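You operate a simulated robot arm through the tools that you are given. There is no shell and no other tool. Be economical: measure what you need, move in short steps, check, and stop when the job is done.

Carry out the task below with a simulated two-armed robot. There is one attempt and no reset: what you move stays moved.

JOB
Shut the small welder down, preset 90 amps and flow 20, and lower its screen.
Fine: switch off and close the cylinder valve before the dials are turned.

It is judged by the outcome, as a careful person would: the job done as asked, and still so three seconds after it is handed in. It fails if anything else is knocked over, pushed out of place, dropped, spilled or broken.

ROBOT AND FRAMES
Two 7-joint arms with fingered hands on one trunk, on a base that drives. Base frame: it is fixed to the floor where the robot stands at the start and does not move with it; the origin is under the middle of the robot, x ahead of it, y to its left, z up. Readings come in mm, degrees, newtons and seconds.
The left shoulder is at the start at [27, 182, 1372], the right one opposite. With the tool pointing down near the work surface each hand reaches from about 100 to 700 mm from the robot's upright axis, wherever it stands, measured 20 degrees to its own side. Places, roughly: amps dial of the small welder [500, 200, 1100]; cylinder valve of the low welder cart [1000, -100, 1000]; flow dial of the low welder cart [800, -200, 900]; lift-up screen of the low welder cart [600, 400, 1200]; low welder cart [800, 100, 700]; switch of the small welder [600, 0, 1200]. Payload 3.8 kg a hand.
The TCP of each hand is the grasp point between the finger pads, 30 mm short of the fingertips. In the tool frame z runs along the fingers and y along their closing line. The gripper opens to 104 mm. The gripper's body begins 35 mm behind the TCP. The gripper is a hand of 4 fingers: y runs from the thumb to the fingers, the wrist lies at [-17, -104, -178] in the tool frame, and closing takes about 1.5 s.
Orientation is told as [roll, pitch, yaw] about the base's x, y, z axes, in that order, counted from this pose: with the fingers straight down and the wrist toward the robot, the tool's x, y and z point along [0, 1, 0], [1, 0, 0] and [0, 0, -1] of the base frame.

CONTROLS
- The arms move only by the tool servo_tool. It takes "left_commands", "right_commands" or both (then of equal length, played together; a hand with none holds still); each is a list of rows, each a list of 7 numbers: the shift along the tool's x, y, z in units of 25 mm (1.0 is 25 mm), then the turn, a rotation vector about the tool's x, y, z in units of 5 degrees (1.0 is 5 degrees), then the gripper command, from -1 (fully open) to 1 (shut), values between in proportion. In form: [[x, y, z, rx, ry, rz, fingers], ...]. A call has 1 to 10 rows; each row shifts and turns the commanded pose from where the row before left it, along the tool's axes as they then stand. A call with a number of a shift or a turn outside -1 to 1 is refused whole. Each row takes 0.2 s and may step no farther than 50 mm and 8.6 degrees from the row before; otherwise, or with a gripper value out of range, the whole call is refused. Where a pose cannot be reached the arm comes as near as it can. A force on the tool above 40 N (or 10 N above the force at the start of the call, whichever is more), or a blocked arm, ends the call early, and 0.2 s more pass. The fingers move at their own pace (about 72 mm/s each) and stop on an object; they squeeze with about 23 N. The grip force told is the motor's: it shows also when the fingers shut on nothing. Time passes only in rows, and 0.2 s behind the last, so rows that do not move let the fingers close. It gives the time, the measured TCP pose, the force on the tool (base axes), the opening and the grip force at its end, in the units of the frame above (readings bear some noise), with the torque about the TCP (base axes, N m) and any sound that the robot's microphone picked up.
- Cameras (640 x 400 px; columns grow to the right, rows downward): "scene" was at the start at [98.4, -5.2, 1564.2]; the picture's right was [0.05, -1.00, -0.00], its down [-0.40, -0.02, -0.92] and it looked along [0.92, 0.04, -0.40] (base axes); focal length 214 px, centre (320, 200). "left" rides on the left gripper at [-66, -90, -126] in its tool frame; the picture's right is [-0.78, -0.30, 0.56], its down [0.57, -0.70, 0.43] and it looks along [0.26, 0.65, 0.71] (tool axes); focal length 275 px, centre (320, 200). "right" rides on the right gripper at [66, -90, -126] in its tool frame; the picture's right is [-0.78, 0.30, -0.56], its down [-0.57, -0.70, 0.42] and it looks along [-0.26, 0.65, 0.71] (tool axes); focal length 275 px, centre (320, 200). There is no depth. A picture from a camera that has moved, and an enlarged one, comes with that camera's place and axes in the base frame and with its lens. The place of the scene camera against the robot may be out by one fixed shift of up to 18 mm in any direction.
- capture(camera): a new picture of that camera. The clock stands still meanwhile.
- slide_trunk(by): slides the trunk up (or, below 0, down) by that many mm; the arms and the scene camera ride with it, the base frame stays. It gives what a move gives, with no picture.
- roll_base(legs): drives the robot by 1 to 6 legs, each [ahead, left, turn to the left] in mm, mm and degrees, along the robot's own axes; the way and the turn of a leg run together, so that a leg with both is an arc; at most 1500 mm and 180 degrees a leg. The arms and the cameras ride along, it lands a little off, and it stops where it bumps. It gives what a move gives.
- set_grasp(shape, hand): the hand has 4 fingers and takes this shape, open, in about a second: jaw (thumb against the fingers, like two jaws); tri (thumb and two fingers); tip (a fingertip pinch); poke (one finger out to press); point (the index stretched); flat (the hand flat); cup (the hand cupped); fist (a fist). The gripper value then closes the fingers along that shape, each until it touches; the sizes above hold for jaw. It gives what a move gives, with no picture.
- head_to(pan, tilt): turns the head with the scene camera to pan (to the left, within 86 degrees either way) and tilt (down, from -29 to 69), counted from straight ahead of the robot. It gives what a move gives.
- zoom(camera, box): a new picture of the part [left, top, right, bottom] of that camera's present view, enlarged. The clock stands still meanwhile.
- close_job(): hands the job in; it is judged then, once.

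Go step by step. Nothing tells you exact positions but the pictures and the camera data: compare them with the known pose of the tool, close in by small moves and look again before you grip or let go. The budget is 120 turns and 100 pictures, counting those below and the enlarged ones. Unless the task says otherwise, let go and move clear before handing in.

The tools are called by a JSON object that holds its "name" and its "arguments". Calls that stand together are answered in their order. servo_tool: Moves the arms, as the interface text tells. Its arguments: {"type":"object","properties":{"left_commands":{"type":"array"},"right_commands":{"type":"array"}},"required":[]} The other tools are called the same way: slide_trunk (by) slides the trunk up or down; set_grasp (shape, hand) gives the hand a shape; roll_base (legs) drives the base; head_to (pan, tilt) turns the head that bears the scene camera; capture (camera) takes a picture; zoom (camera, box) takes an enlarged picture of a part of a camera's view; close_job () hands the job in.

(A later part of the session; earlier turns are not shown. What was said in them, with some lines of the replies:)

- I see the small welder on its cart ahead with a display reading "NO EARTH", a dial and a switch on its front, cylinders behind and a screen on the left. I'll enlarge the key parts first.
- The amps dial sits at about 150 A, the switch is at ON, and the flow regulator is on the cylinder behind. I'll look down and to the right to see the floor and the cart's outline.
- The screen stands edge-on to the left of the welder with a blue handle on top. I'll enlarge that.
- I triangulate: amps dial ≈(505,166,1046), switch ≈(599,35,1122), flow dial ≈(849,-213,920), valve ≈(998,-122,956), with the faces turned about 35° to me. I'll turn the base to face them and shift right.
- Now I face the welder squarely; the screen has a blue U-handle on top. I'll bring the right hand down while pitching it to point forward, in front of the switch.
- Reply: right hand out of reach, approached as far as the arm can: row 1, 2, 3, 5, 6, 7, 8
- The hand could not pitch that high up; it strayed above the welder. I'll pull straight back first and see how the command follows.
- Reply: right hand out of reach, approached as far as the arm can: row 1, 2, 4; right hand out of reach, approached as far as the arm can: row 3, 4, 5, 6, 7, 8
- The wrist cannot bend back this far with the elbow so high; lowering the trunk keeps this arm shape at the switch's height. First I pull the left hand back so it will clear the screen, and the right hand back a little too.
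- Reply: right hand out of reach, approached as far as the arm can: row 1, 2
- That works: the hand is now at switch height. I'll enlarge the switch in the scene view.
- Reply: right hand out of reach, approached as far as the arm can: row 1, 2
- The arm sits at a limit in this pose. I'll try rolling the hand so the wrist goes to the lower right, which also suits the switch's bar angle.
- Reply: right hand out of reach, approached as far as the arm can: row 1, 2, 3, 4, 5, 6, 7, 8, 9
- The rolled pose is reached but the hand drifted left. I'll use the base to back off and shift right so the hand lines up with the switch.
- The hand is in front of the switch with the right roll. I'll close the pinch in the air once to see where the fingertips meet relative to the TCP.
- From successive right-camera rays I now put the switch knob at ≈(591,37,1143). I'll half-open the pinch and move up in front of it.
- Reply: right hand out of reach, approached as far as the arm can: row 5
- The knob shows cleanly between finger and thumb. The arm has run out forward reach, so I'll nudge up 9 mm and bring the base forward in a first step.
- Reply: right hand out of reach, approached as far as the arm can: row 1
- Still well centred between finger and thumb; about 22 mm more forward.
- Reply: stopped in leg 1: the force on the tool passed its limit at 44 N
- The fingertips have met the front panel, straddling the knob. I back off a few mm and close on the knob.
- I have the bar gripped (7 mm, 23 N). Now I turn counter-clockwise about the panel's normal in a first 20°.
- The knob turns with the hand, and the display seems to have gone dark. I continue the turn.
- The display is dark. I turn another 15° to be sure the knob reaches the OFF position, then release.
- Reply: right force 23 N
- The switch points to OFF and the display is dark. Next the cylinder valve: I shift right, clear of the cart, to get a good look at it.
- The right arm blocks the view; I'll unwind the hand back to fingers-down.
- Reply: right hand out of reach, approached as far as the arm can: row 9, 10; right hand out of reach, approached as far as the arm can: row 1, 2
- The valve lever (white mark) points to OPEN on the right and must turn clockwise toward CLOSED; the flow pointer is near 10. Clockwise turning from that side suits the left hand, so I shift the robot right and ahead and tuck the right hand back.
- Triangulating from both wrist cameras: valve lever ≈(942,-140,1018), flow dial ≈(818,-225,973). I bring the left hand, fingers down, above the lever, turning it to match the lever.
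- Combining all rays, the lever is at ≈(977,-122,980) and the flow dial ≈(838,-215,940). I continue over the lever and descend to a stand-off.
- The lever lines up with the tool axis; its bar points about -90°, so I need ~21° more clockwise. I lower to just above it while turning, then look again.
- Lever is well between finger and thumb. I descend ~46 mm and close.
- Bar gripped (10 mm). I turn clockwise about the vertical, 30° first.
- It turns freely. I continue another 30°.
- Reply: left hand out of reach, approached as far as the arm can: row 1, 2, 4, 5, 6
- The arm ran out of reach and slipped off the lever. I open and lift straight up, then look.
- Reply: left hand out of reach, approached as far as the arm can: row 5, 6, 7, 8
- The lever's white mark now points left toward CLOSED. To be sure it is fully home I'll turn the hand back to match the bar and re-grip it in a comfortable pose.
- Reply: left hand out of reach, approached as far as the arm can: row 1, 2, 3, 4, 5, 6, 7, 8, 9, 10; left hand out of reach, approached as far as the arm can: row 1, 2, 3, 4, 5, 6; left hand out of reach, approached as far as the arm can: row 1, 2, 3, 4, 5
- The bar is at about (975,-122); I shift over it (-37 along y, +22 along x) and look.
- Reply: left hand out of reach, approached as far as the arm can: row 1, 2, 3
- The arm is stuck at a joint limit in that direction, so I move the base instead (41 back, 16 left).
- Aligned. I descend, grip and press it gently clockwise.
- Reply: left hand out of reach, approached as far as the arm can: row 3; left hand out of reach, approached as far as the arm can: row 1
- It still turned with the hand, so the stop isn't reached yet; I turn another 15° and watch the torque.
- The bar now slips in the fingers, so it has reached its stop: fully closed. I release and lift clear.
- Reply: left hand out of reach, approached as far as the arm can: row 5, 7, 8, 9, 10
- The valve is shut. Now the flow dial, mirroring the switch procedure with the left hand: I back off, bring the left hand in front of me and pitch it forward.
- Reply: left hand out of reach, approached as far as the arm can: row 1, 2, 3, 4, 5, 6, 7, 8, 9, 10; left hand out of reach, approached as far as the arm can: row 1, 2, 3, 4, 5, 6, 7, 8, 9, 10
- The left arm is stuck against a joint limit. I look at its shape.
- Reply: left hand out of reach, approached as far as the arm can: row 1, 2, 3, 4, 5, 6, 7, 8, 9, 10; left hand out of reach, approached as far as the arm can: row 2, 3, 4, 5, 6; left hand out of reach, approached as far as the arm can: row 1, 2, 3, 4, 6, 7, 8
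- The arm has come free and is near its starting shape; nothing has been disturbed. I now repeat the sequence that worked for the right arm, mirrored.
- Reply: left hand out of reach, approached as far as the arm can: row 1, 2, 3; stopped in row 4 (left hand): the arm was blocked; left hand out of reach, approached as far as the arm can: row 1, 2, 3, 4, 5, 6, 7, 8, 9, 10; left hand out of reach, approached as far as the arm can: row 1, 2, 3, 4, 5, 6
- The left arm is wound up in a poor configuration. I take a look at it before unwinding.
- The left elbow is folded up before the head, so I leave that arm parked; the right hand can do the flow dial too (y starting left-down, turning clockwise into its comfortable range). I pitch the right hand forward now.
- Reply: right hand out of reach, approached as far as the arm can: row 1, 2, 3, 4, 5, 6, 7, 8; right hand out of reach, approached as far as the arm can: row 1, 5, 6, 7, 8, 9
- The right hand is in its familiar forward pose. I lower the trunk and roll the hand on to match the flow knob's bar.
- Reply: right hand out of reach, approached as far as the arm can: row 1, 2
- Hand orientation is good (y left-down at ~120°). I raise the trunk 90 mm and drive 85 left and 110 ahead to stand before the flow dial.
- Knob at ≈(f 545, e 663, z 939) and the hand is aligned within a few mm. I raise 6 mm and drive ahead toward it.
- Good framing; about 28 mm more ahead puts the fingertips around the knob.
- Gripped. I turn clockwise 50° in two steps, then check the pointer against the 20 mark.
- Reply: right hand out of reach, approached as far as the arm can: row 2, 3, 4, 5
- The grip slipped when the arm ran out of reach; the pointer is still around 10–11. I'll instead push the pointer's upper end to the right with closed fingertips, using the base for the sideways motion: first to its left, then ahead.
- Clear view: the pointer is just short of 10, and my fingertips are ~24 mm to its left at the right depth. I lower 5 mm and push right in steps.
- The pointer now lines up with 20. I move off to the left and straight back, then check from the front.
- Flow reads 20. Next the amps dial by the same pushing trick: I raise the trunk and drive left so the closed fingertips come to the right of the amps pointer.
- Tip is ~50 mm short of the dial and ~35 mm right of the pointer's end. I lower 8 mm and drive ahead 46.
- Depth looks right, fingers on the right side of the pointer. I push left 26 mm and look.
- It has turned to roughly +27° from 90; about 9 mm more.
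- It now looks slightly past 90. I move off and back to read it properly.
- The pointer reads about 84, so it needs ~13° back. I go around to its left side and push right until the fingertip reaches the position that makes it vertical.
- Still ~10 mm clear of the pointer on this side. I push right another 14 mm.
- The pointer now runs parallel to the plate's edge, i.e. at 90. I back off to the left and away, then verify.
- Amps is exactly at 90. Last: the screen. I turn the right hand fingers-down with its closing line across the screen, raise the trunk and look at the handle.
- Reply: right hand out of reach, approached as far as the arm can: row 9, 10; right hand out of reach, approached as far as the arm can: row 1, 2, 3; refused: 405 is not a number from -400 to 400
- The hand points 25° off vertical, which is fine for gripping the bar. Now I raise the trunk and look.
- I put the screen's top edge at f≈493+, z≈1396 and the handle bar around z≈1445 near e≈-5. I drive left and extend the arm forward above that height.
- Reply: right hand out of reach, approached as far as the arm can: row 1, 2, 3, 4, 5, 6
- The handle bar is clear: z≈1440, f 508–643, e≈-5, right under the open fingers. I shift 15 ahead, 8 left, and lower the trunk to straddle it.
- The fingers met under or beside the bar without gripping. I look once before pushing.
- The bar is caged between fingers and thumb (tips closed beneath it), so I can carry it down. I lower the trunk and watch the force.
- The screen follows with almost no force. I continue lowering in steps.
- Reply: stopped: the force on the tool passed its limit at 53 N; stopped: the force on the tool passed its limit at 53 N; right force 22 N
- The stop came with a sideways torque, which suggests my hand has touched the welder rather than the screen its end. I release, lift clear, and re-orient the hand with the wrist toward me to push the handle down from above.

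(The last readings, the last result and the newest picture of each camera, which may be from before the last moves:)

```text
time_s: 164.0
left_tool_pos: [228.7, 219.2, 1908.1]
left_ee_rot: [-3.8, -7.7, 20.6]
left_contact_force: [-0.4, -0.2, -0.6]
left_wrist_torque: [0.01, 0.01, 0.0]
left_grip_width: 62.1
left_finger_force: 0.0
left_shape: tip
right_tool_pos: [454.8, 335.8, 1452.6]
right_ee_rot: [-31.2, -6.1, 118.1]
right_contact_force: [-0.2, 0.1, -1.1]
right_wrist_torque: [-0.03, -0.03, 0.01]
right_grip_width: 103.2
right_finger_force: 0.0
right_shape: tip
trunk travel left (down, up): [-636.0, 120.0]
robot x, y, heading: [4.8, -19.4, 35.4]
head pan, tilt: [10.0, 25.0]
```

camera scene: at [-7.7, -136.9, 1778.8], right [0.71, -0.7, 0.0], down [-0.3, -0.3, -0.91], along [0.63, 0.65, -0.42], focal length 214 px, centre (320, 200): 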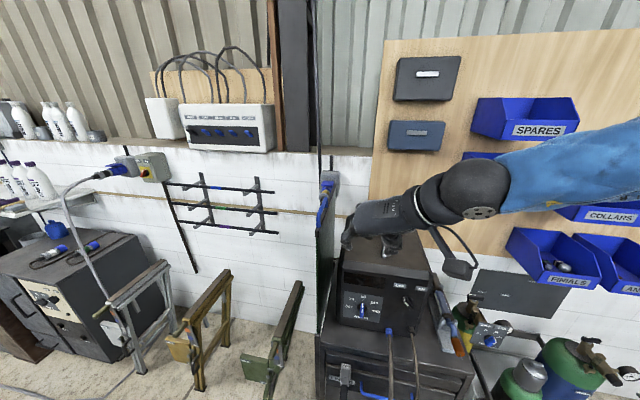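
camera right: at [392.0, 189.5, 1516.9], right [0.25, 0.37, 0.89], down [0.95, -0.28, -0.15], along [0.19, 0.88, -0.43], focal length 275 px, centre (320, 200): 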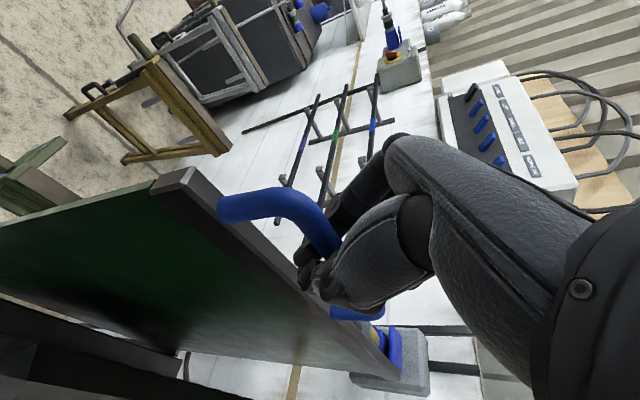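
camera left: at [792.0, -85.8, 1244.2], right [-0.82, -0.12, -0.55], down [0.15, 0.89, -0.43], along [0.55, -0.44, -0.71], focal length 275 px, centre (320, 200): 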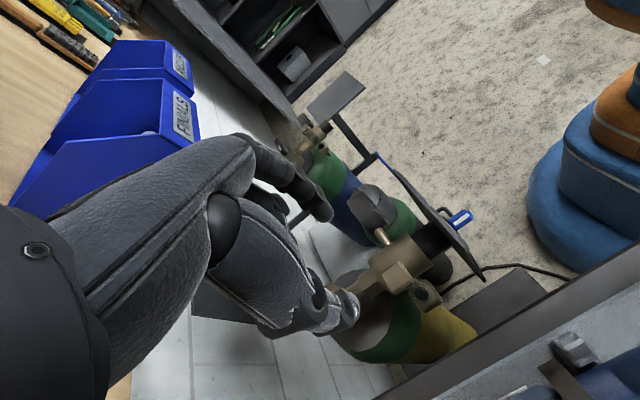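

{"name": "servo_tool", "arguments": {"right_commands": [[0, 0, 0, 0.5, -0.08, 0.86, 1], [0, 0, 0, 0.5, -0.08, 0.86, 1], [0, 0, 0, 0.5, -0.08, 0.86, 1], [0, 0, 0, 0.5, -0.08, 0.86, 1], [0, 0, 0, 0.5, -0.08, 0.86, 1], [0, 0, 0, 0.5, -0.08, 0.86, 1], [0, 0, 0, 0.5, -0.08, 0.86, 1], [0, 0, 0, 0.5, -0.08, 0.86, 1], [0, 0, 0, 0.5, -0.08, 0.86, 1], [0, 0, 0, 0.5, -0.08, 0.86, 1]]}}

{"name": "servo_tool", "arguments": {"right_commands": [[0, 0, 0, 0.5, 0.5, 0.86, 1], [0, 0, 0, 0.4, 0.8, 0.8, 1], [0, 0, 0, 0.3, 0.9, 0.9, 1], [0, 0, 0, 0.2, 0.9, 0.9, 1], [0, 0, 0, 0.1, 0.9, 0.9, 1], [0, 0, 0, 0, 0.9, 0.9, 1], [0, 0, 0, 0, 0.9, 0.4, 1]]}}

```text
time_s: 166.2
left_tool_pos: [228.2, 218.8, 1908.1]
left_ee_rot: [-3.8, -7.7, 20.7]
left_contact_force: [-0.6, -0.8, -0.1]
left_wrist_torque: [0.0, 0.03, -0.01]
left_grip_width: 62.1
left_finger_force: 0.0
left_shape: tip
right_tool_pos: [434.2, 332.6, 1443.8]
right_ee_rot: [-28.9, -7.4, 71.2]
right_contact_force: [1.1, 0.6, 0.7]
right_wrist_torque: [-0.01, 0.0, 0.01]
right_grip_width: 0.0
right_finger_force: 22.2
right_shape: tip
right hand out of reach, approached as far as the arm can: row 1, 2, 3, 4
trunk travel left (down, up): [-636.0, 120.0]
robot x, y, heading: [6.8, -20.5, 35.4]
head pan, tilt: [10.0, 25.0]
```

```text
time_s: 167.8
left_tool_pos: [229.9, 218.5, 1908.4]
left_ee_rot: [-3.8, -7.7, 20.8]
left_contact_force: [1.0, 0.0, -0.3]
left_wrist_torque: [-0.02, -0.01, -0.02]
left_grip_width: 62.3
left_finger_force: 0.0
left_shape: tip
right_tool_pos: [436.4, 334.6, 1445.3]
right_ee_rot: [4.0, -7.5, 41.0]
right_contact_force: [0.4, 0.0, -0.3]
right_wrist_torque: [0.0, 0.01, 0.01]
right_grip_width: 0.0
right_finger_force: 22.8
right_shape: tip
trunk travel left (down, up): [-636.0, 120.0]
robot x, y, heading: [8.9, -18.2, 35.5]
head pan, tilt: [10.0, 25.0]
```

The hand is now upright with closed fingertips. I centre it over the bar and lower until I feel contact.

{"name": "servo_tool", "arguments": {"right_commands": [[-0.25, 0.5, 0, 0, 0, 0, 1], [-0.25, 0.5, 0, 0, 0, 0, 1], [0, 0, 0, 0, 0, 0, 1]]}}

{"name": "slide_trunk", "arguments": {"by": -180}}

{"name": "slide_trunk", "arguments": {"by": -50}}

```text
time_s: 168.6
left_tool_pos: [226.7, 218.2, 1908.2]
left_ee_rot: [-3.8, -7.8, 20.8]
left_contact_force: [0.5, 0.2, 0.0]
left_wrist_torque: [0.0, 0.02, 0.02]
left_grip_width: 61.9
left_finger_force: 0.1
left_shape: tip
right_tool_pos: [460.7, 341.4, 1448.0]
right_ee_rot: [3.9, -7.5, 41.2]
right_contact_force: [0.4, 0.6, -0.1]
right_wrist_torque: [-0.02, -0.04, -0.03]
right_grip_width: 0.0
right_finger_force: 22.6
right_shape: tip
trunk travel left (down, up): [-636.0, 120.0]
robot x, y, heading: [7.0, -19.5, 35.5]
head pan, tilt: [10.0, 25.0]
```

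```text
time_s: 170.6
left_tool_pos: [228.1, 218.3, 1727.2]
left_ee_rot: [-3.8, -7.8, 20.8]
left_contact_force: [0.4, 0.8, 0.1]
left_wrist_torque: [-0.03, 0.02, 0.04]
left_grip_width: 62.0
left_finger_force: 0.1
left_shape: tip
right_tool_pos: [461.4, 340.2, 1267.9]
right_ee_rot: [3.9, -7.5, 41.3]
right_contact_force: [0.1, 0.3, 0.3]
right_wrist_torque: [0.01, 0.03, -0.01]
right_grip_width: 0.1
right_finger_force: 23.1
right_shape: tip
trunk travel left (down, up): [-456.0, 300.0]
robot x, y, heading: [9.0, -17.8, 35.6]
head pan, tilt: [10.0, 25.0]
```

```text
time_s: 171.5
left_tool_pos: [227.4, 217.5, 1677.9]
left_ee_rot: [-3.8, -7.7, 20.7]
left_contact_force: [-1.3, -0.6, -0.2]
left_wrist_torque: [0.0, 0.05, 0.0]
left_grip_width: 62.3
left_finger_force: 0.0
left_shape: tip
right_tool_pos: [462.5, 339.3, 1217.3]
right_ee_rot: [4.0, -7.4, 41.3]
right_contact_force: [0.0, 0.4, 0.1]
right_wrist_torque: [0.01, -0.01, -0.02]
right_grip_width: 0.1
right_finger_force: 23.4
right_shape: tip
trunk travel left (down, up): [-406.0, 350.0]
robot x, y, heading: [9.3, -23.3, 35.4]
head pan, tilt: [10.0, 25.0]
```

{"name": "slide_trunk", "arguments": {"by": -30}}

{"name": "slide_trunk", "arguments": {"by": -30}}

```text
time_s: 172.2
left_tool_pos: [228.9, 217.5, 1648.4]
left_ee_rot: [-3.8, -7.8, 20.6]
left_contact_force: [0.3, -0.6, -0.4]
left_wrist_torque: [0.03, -0.03, -0.02]
left_grip_width: 62.2
left_finger_force: 0.0
left_shape: tip
right_tool_pos: [461.4, 340.2, 1187.4]
right_ee_rot: [3.9, -7.4, 41.1]
right_contact_force: [-0.7, 0.6, 0.8]
right_wrist_torque: [-0.02, 0.02, 0.01]
right_grip_width: 0.0
right_finger_force: 23.0
right_shape: tip
trunk travel left (down, up): [-376.0, 380.0]
robot x, y, heading: [4.1, -22.4, 35.2]
head pan, tilt: [10.0, 25.0]
```

```text
time_s: 173.0
left_tool_pos: [227.6, 219.1, 1617.8]
left_ee_rot: [-3.8, -7.9, 20.7]
left_contact_force: [-0.4, -0.3, -0.6]
left_wrist_torque: [0.01, 0.0, 0.0]
left_grip_width: 61.7
left_finger_force: 0.1
left_shape: tip
right_tool_pos: [460.8, 340.8, 1157.6]
right_ee_rot: [3.9, -7.3, 41.2]
right_contact_force: [0.2, 0.5, -0.2]
right_wrist_torque: [0.01, -0.02, 0.0]
right_grip_width: 0.0
right_finger_force: 23.0
right_shape: tip
trunk travel left (down, up): [-346.0, 410.0]
robot x, y, heading: [8.4, -19.1, 35.3]
head pan, tilt: [10.0, 25.0]
```

No contact yet, so the screen has gone lower on its own after release. I keep feeling downwards.

{"name": "slide_trunk", "arguments": {"by": -40}}

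{"name": "slide_trunk", "arguments": {"by": -40}}

```text
time_s: 173.8
left_tool_pos: [229.5, 218.7, 1576.2]
left_ee_rot: [-3.9, -7.8, 20.5]
left_contact_force: [0.1, 0.4, 0.5]
left_wrist_torque: [0.07, -0.03, 0.02]
left_grip_width: 62.3
left_finger_force: 0.1
left_shape: tip
right_tool_pos: [461.3, 339.6, 1117.7]
right_ee_rot: [3.9, -7.4, 41.2]
right_contact_force: [-0.6, 0.1, -0.4]
right_wrist_torque: [-0.02, -0.01, -0.02]
right_grip_width: 0.0
right_finger_force: 23.3
right_shape: tip
trunk travel left (down, up): [-306.0, 450.0]
robot x, y, heading: [8.6, -20.7, 35.2]
head pan, tilt: [10.0, 25.0]
```

```text
time_s: 174.6
left_tool_pos: [246.7, 236.3, 1526.7]
left_ee_rot: [-4.7, -6.4, 20.7]
left_contact_force: [-0.2, 0.2, -0.6]
left_wrist_torque: [0.01, -0.01, 0.0]
left_grip_width: 62.0
left_finger_force: 0.0
left_shape: tip
right_tool_pos: [458.4, 344.3, 1076.3]
right_ee_rot: [3.8, -7.3, 41.6]
right_contact_force: [-8.6, 17.0, -0.9]
right_wrist_torque: [0.35, 0.18, 0.09]
right_grip_width: 0.2
right_finger_force: 22.8
right_shape: tip
trunk travel left (down, up): [-266.0, 490.0]
robot x, y, heading: [5.2, -17.4, 35.4]
head pan, tilt: [10.0, 25.0]
```

The fingertips touch something sideways at z≈1046, likely the handle lying low. I lift clear and use the last picture to see the screen.

{"name": "slide_trunk", "arguments": {"by": 160}}

{"name": "roll_base", "arguments": {"legs": [[-120, 0, 0]]}}

{"name": "capture", "arguments": {"camera": "right"}}

```text
time_s: 176.5
left_tool_pos: [249.0, 233.0, 1686.5]
left_ee_rot: [-4.5, -6.4, 20.6]
left_contact_force: [-0.4, 0.1, 0.0]
left_wrist_torque: [-0.01, -0.03, 0.03]
left_grip_width: 61.9
left_finger_force: 0.0
left_shape: tip
right_tool_pos: [462.5, 340.4, 1236.5]
right_ee_rot: [3.9, -7.4, 41.3]
right_contact_force: [-0.2, -1.1, -0.9]
right_wrist_torque: [0.02, 0.0, 0.01]
right_grip_width: 0.0
right_finger_force: 23.0
right_shape: tip
trunk travel left (down, up): [-426.0, 330.0]
robot x, y, heading: [7.9, -15.6, 35.4]
head pan, tilt: [10.0, 25.0]
```

```text
time_s: 177.7
left_tool_pos: [151.9, 164.3, 1687.1]
left_ee_rot: [-4.5, -6.3, 20.8]
left_contact_force: [-0.5, -0.4, 0.6]
left_wrist_torque: [0.01, -0.02, 0.04]
left_grip_width: 62.0
left_finger_force: 0.0
left_shape: tip
right_tool_pos: [366.1, 273.6, 1237.2]
right_ee_rot: [3.9, -7.4, 41.3]
right_contact_force: [0.3, -0.5, 0.0]
right_wrist_torque: [-0.04, 0.03, -0.03]
right_grip_width: 0.0
right_finger_force: 22.7
right_shape: tip
trunk travel left (down, up): [-426.0, 330.0]
robot x, y, heading: [-87.0, -84.1, 35.3]
head pan, tilt: [10.0, 25.0]
```

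```text
0 pictures are left
camera right: at [249.4, 245.6, 1354.0], right [0.71, -0.46, 0.54], down [-0.12, -0.83, -0.55], along [0.7, 0.32, -0.64], focal length 275 px, centre (320, 200)
```

right: 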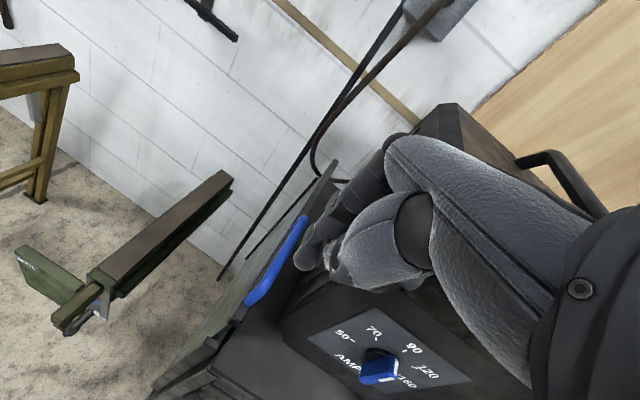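

The screen is now far down: its top edge is near the cart top and the blue handle lies around z≈1035. The dial still reads upright. I'll press once on the handle from above to be sure it is home.

{"name": "roll_base", "arguments": {"legs": [[120, -14, 0]]}}

{"name": "slide_trunk", "arguments": {"by": -130}}

{"name": "slide_trunk", "arguments": {"by": -40}}

```text
time_s: 178.9
left_tool_pos: [260.6, 226.2, 1686.5]
left_ee_rot: [-4.6, -6.4, 20.9]
left_contact_force: [0.4, 0.1, 0.6]
left_wrist_torque: [-0.03, 0.02, -0.02]
left_grip_width: 62.2
left_finger_force: 0.1
left_shape: tip
right_tool_pos: [472.0, 333.8, 1237.5]
right_ee_rot: [3.9, -7.4, 41.4]
right_contact_force: [0.8, 0.1, 0.4]
right_wrist_torque: [0.01, 0.02, -0.01]
right_grip_width: 0.0
right_finger_force: 22.4
right_shape: tip
trunk travel left (down, up): [-426.0, 330.0]
robot x, y, heading: [19.2, -27.8, 35.8]
head pan, tilt: [10.0, 25.0]
```

```text
time_s: 180.5
left_tool_pos: [258.6, 228.5, 1555.8]
left_ee_rot: [-4.6, -6.5, 20.9]
left_contact_force: [-0.2, -0.3, -0.1]
left_wrist_torque: [-0.01, 0.0, 0.01]
left_grip_width: 62.0
left_finger_force: 0.1
left_shape: tip
right_tool_pos: [470.8, 336.9, 1106.5]
right_ee_rot: [3.7, -7.3, 41.4]
right_contact_force: [-5.0, 15.3, -2.5]
right_wrist_torque: [-1.14, -0.53, -0.64]
right_grip_width: 0.0
right_finger_force: 23.2
right_shape: tip
trunk travel left (down, up): [-296.0, 460.0]
robot x, y, heading: [17.0, -25.4, 35.7]
head pan, tilt: [10.0, 25.0]
```

```text
time_s: 180.9
left_tool_pos: [259.5, 226.8, 1547.6]
left_ee_rot: [-4.5, -6.4, 20.8]
left_contact_force: [-0.6, -0.2, 0.0]
left_wrist_torque: [0.01, 0.0, 0.04]
left_grip_width: 62.4
left_finger_force: 0.0
left_shape: tip
right_tool_pos: [469.8, 336.3, 1099.5]
right_ee_rot: [4.1, -7.4, 41.9]
right_contact_force: [-8.6, 10.2, -6.6]
right_wrist_torque: [-0.29, -1.0, -1.09]
right_grip_width: 0.0
right_finger_force: 23.0
right_shape: tip
trunk travel left (down, up): [-289.0, 468.0]
robot x, y, heading: [21.6, -28.3, 35.8]
head pan, tilt: [10.0, 25.0]
stopped: the force on the tool passed its limit at 63 N (the readings are from after the stop); the commanded pose is now the measured one
```

The hand is brushing the welder beside the screen, so I stop pressing: the screen slid freely down after release and rests at its bottom. I lift clear and back away.

{"name": "slide_trunk", "arguments": {"by": 250}}

{"name": "roll_base", "arguments": {"legs": [[-200, 0, 0]]}}

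```text
time_s: 183.5
left_tool_pos: [261.6, 226.0, 1797.9]
left_ee_rot: [-4.6, -6.3, 20.8]
left_contact_force: [-0.4, 0.0, 0.2]
left_wrist_torque: [-0.01, 0.0, -0.02]
left_grip_width: 62.3
left_finger_force: 0.0
left_shape: tip
right_tool_pos: [474.0, 333.7, 1350.0]
right_ee_rot: [4.0, -7.5, 41.5]
right_contact_force: [-0.8, 0.8, 0.0]
right_wrist_torque: [0.01, 0.03, 0.01]
right_grip_width: 0.0
right_finger_force: 22.8
right_shape: tip
trunk travel left (down, up): [-539.0, 218.0]
robot x, y, heading: [19.5, -25.6, 35.5]
head pan, tilt: [10.0, 25.0]
```

```text
time_s: 185.1
left_tool_pos: [97.6, 109.2, 1798.6]
left_ee_rot: [-4.5, -6.4, 21.0]
left_contact_force: [0.0, 0.5, -0.5]
left_wrist_torque: [0.0, 0.02, 0.0]
left_grip_width: 62.0
left_finger_force: 0.0
left_shape: tip
right_tool_pos: [308.9, 217.2, 1352.1]
right_ee_rot: [4.0, -7.4, 41.6]
right_contact_force: [-0.2, -0.3, -0.4]
right_wrist_torque: [-0.02, -0.03, 0.01]
right_grip_width: 0.0
right_finger_force: 23.0
right_shape: tip
trunk travel left (down, up): [-539.0, 218.0]
robot x, y, heading: [-142.0, -142.9, 35.6]
head pan, tilt: [10.0, 25.0]
```

The robot is clear of the cart, with the switch off, the valve closed, flow at 20, amps at 90 and the screen down, so I hand the job in.

{"name": "close_job", "arguments": {}}

```text
The job is handed in.
```

I've handed the job in: the welder is off, the cylinder valve is shut, flow is at 20, amps at 90 and the screen is down. Three points are less certain:

- **Screen:** I judge it fully down because it slid freely after I let go and its top now sits about level with the cart top. I couldn't press it against its stop.
- **Welder contact:** my hand touched the welder three times while I was lowering and checking the screen, with peaks of 53 to 63 N. I don't think the welder moved, but I had no pictures left to check after the last touch.
- **Amps dial:** I last read it clearly at 90 before I lowered the screen. In the last picture it still looked upright.
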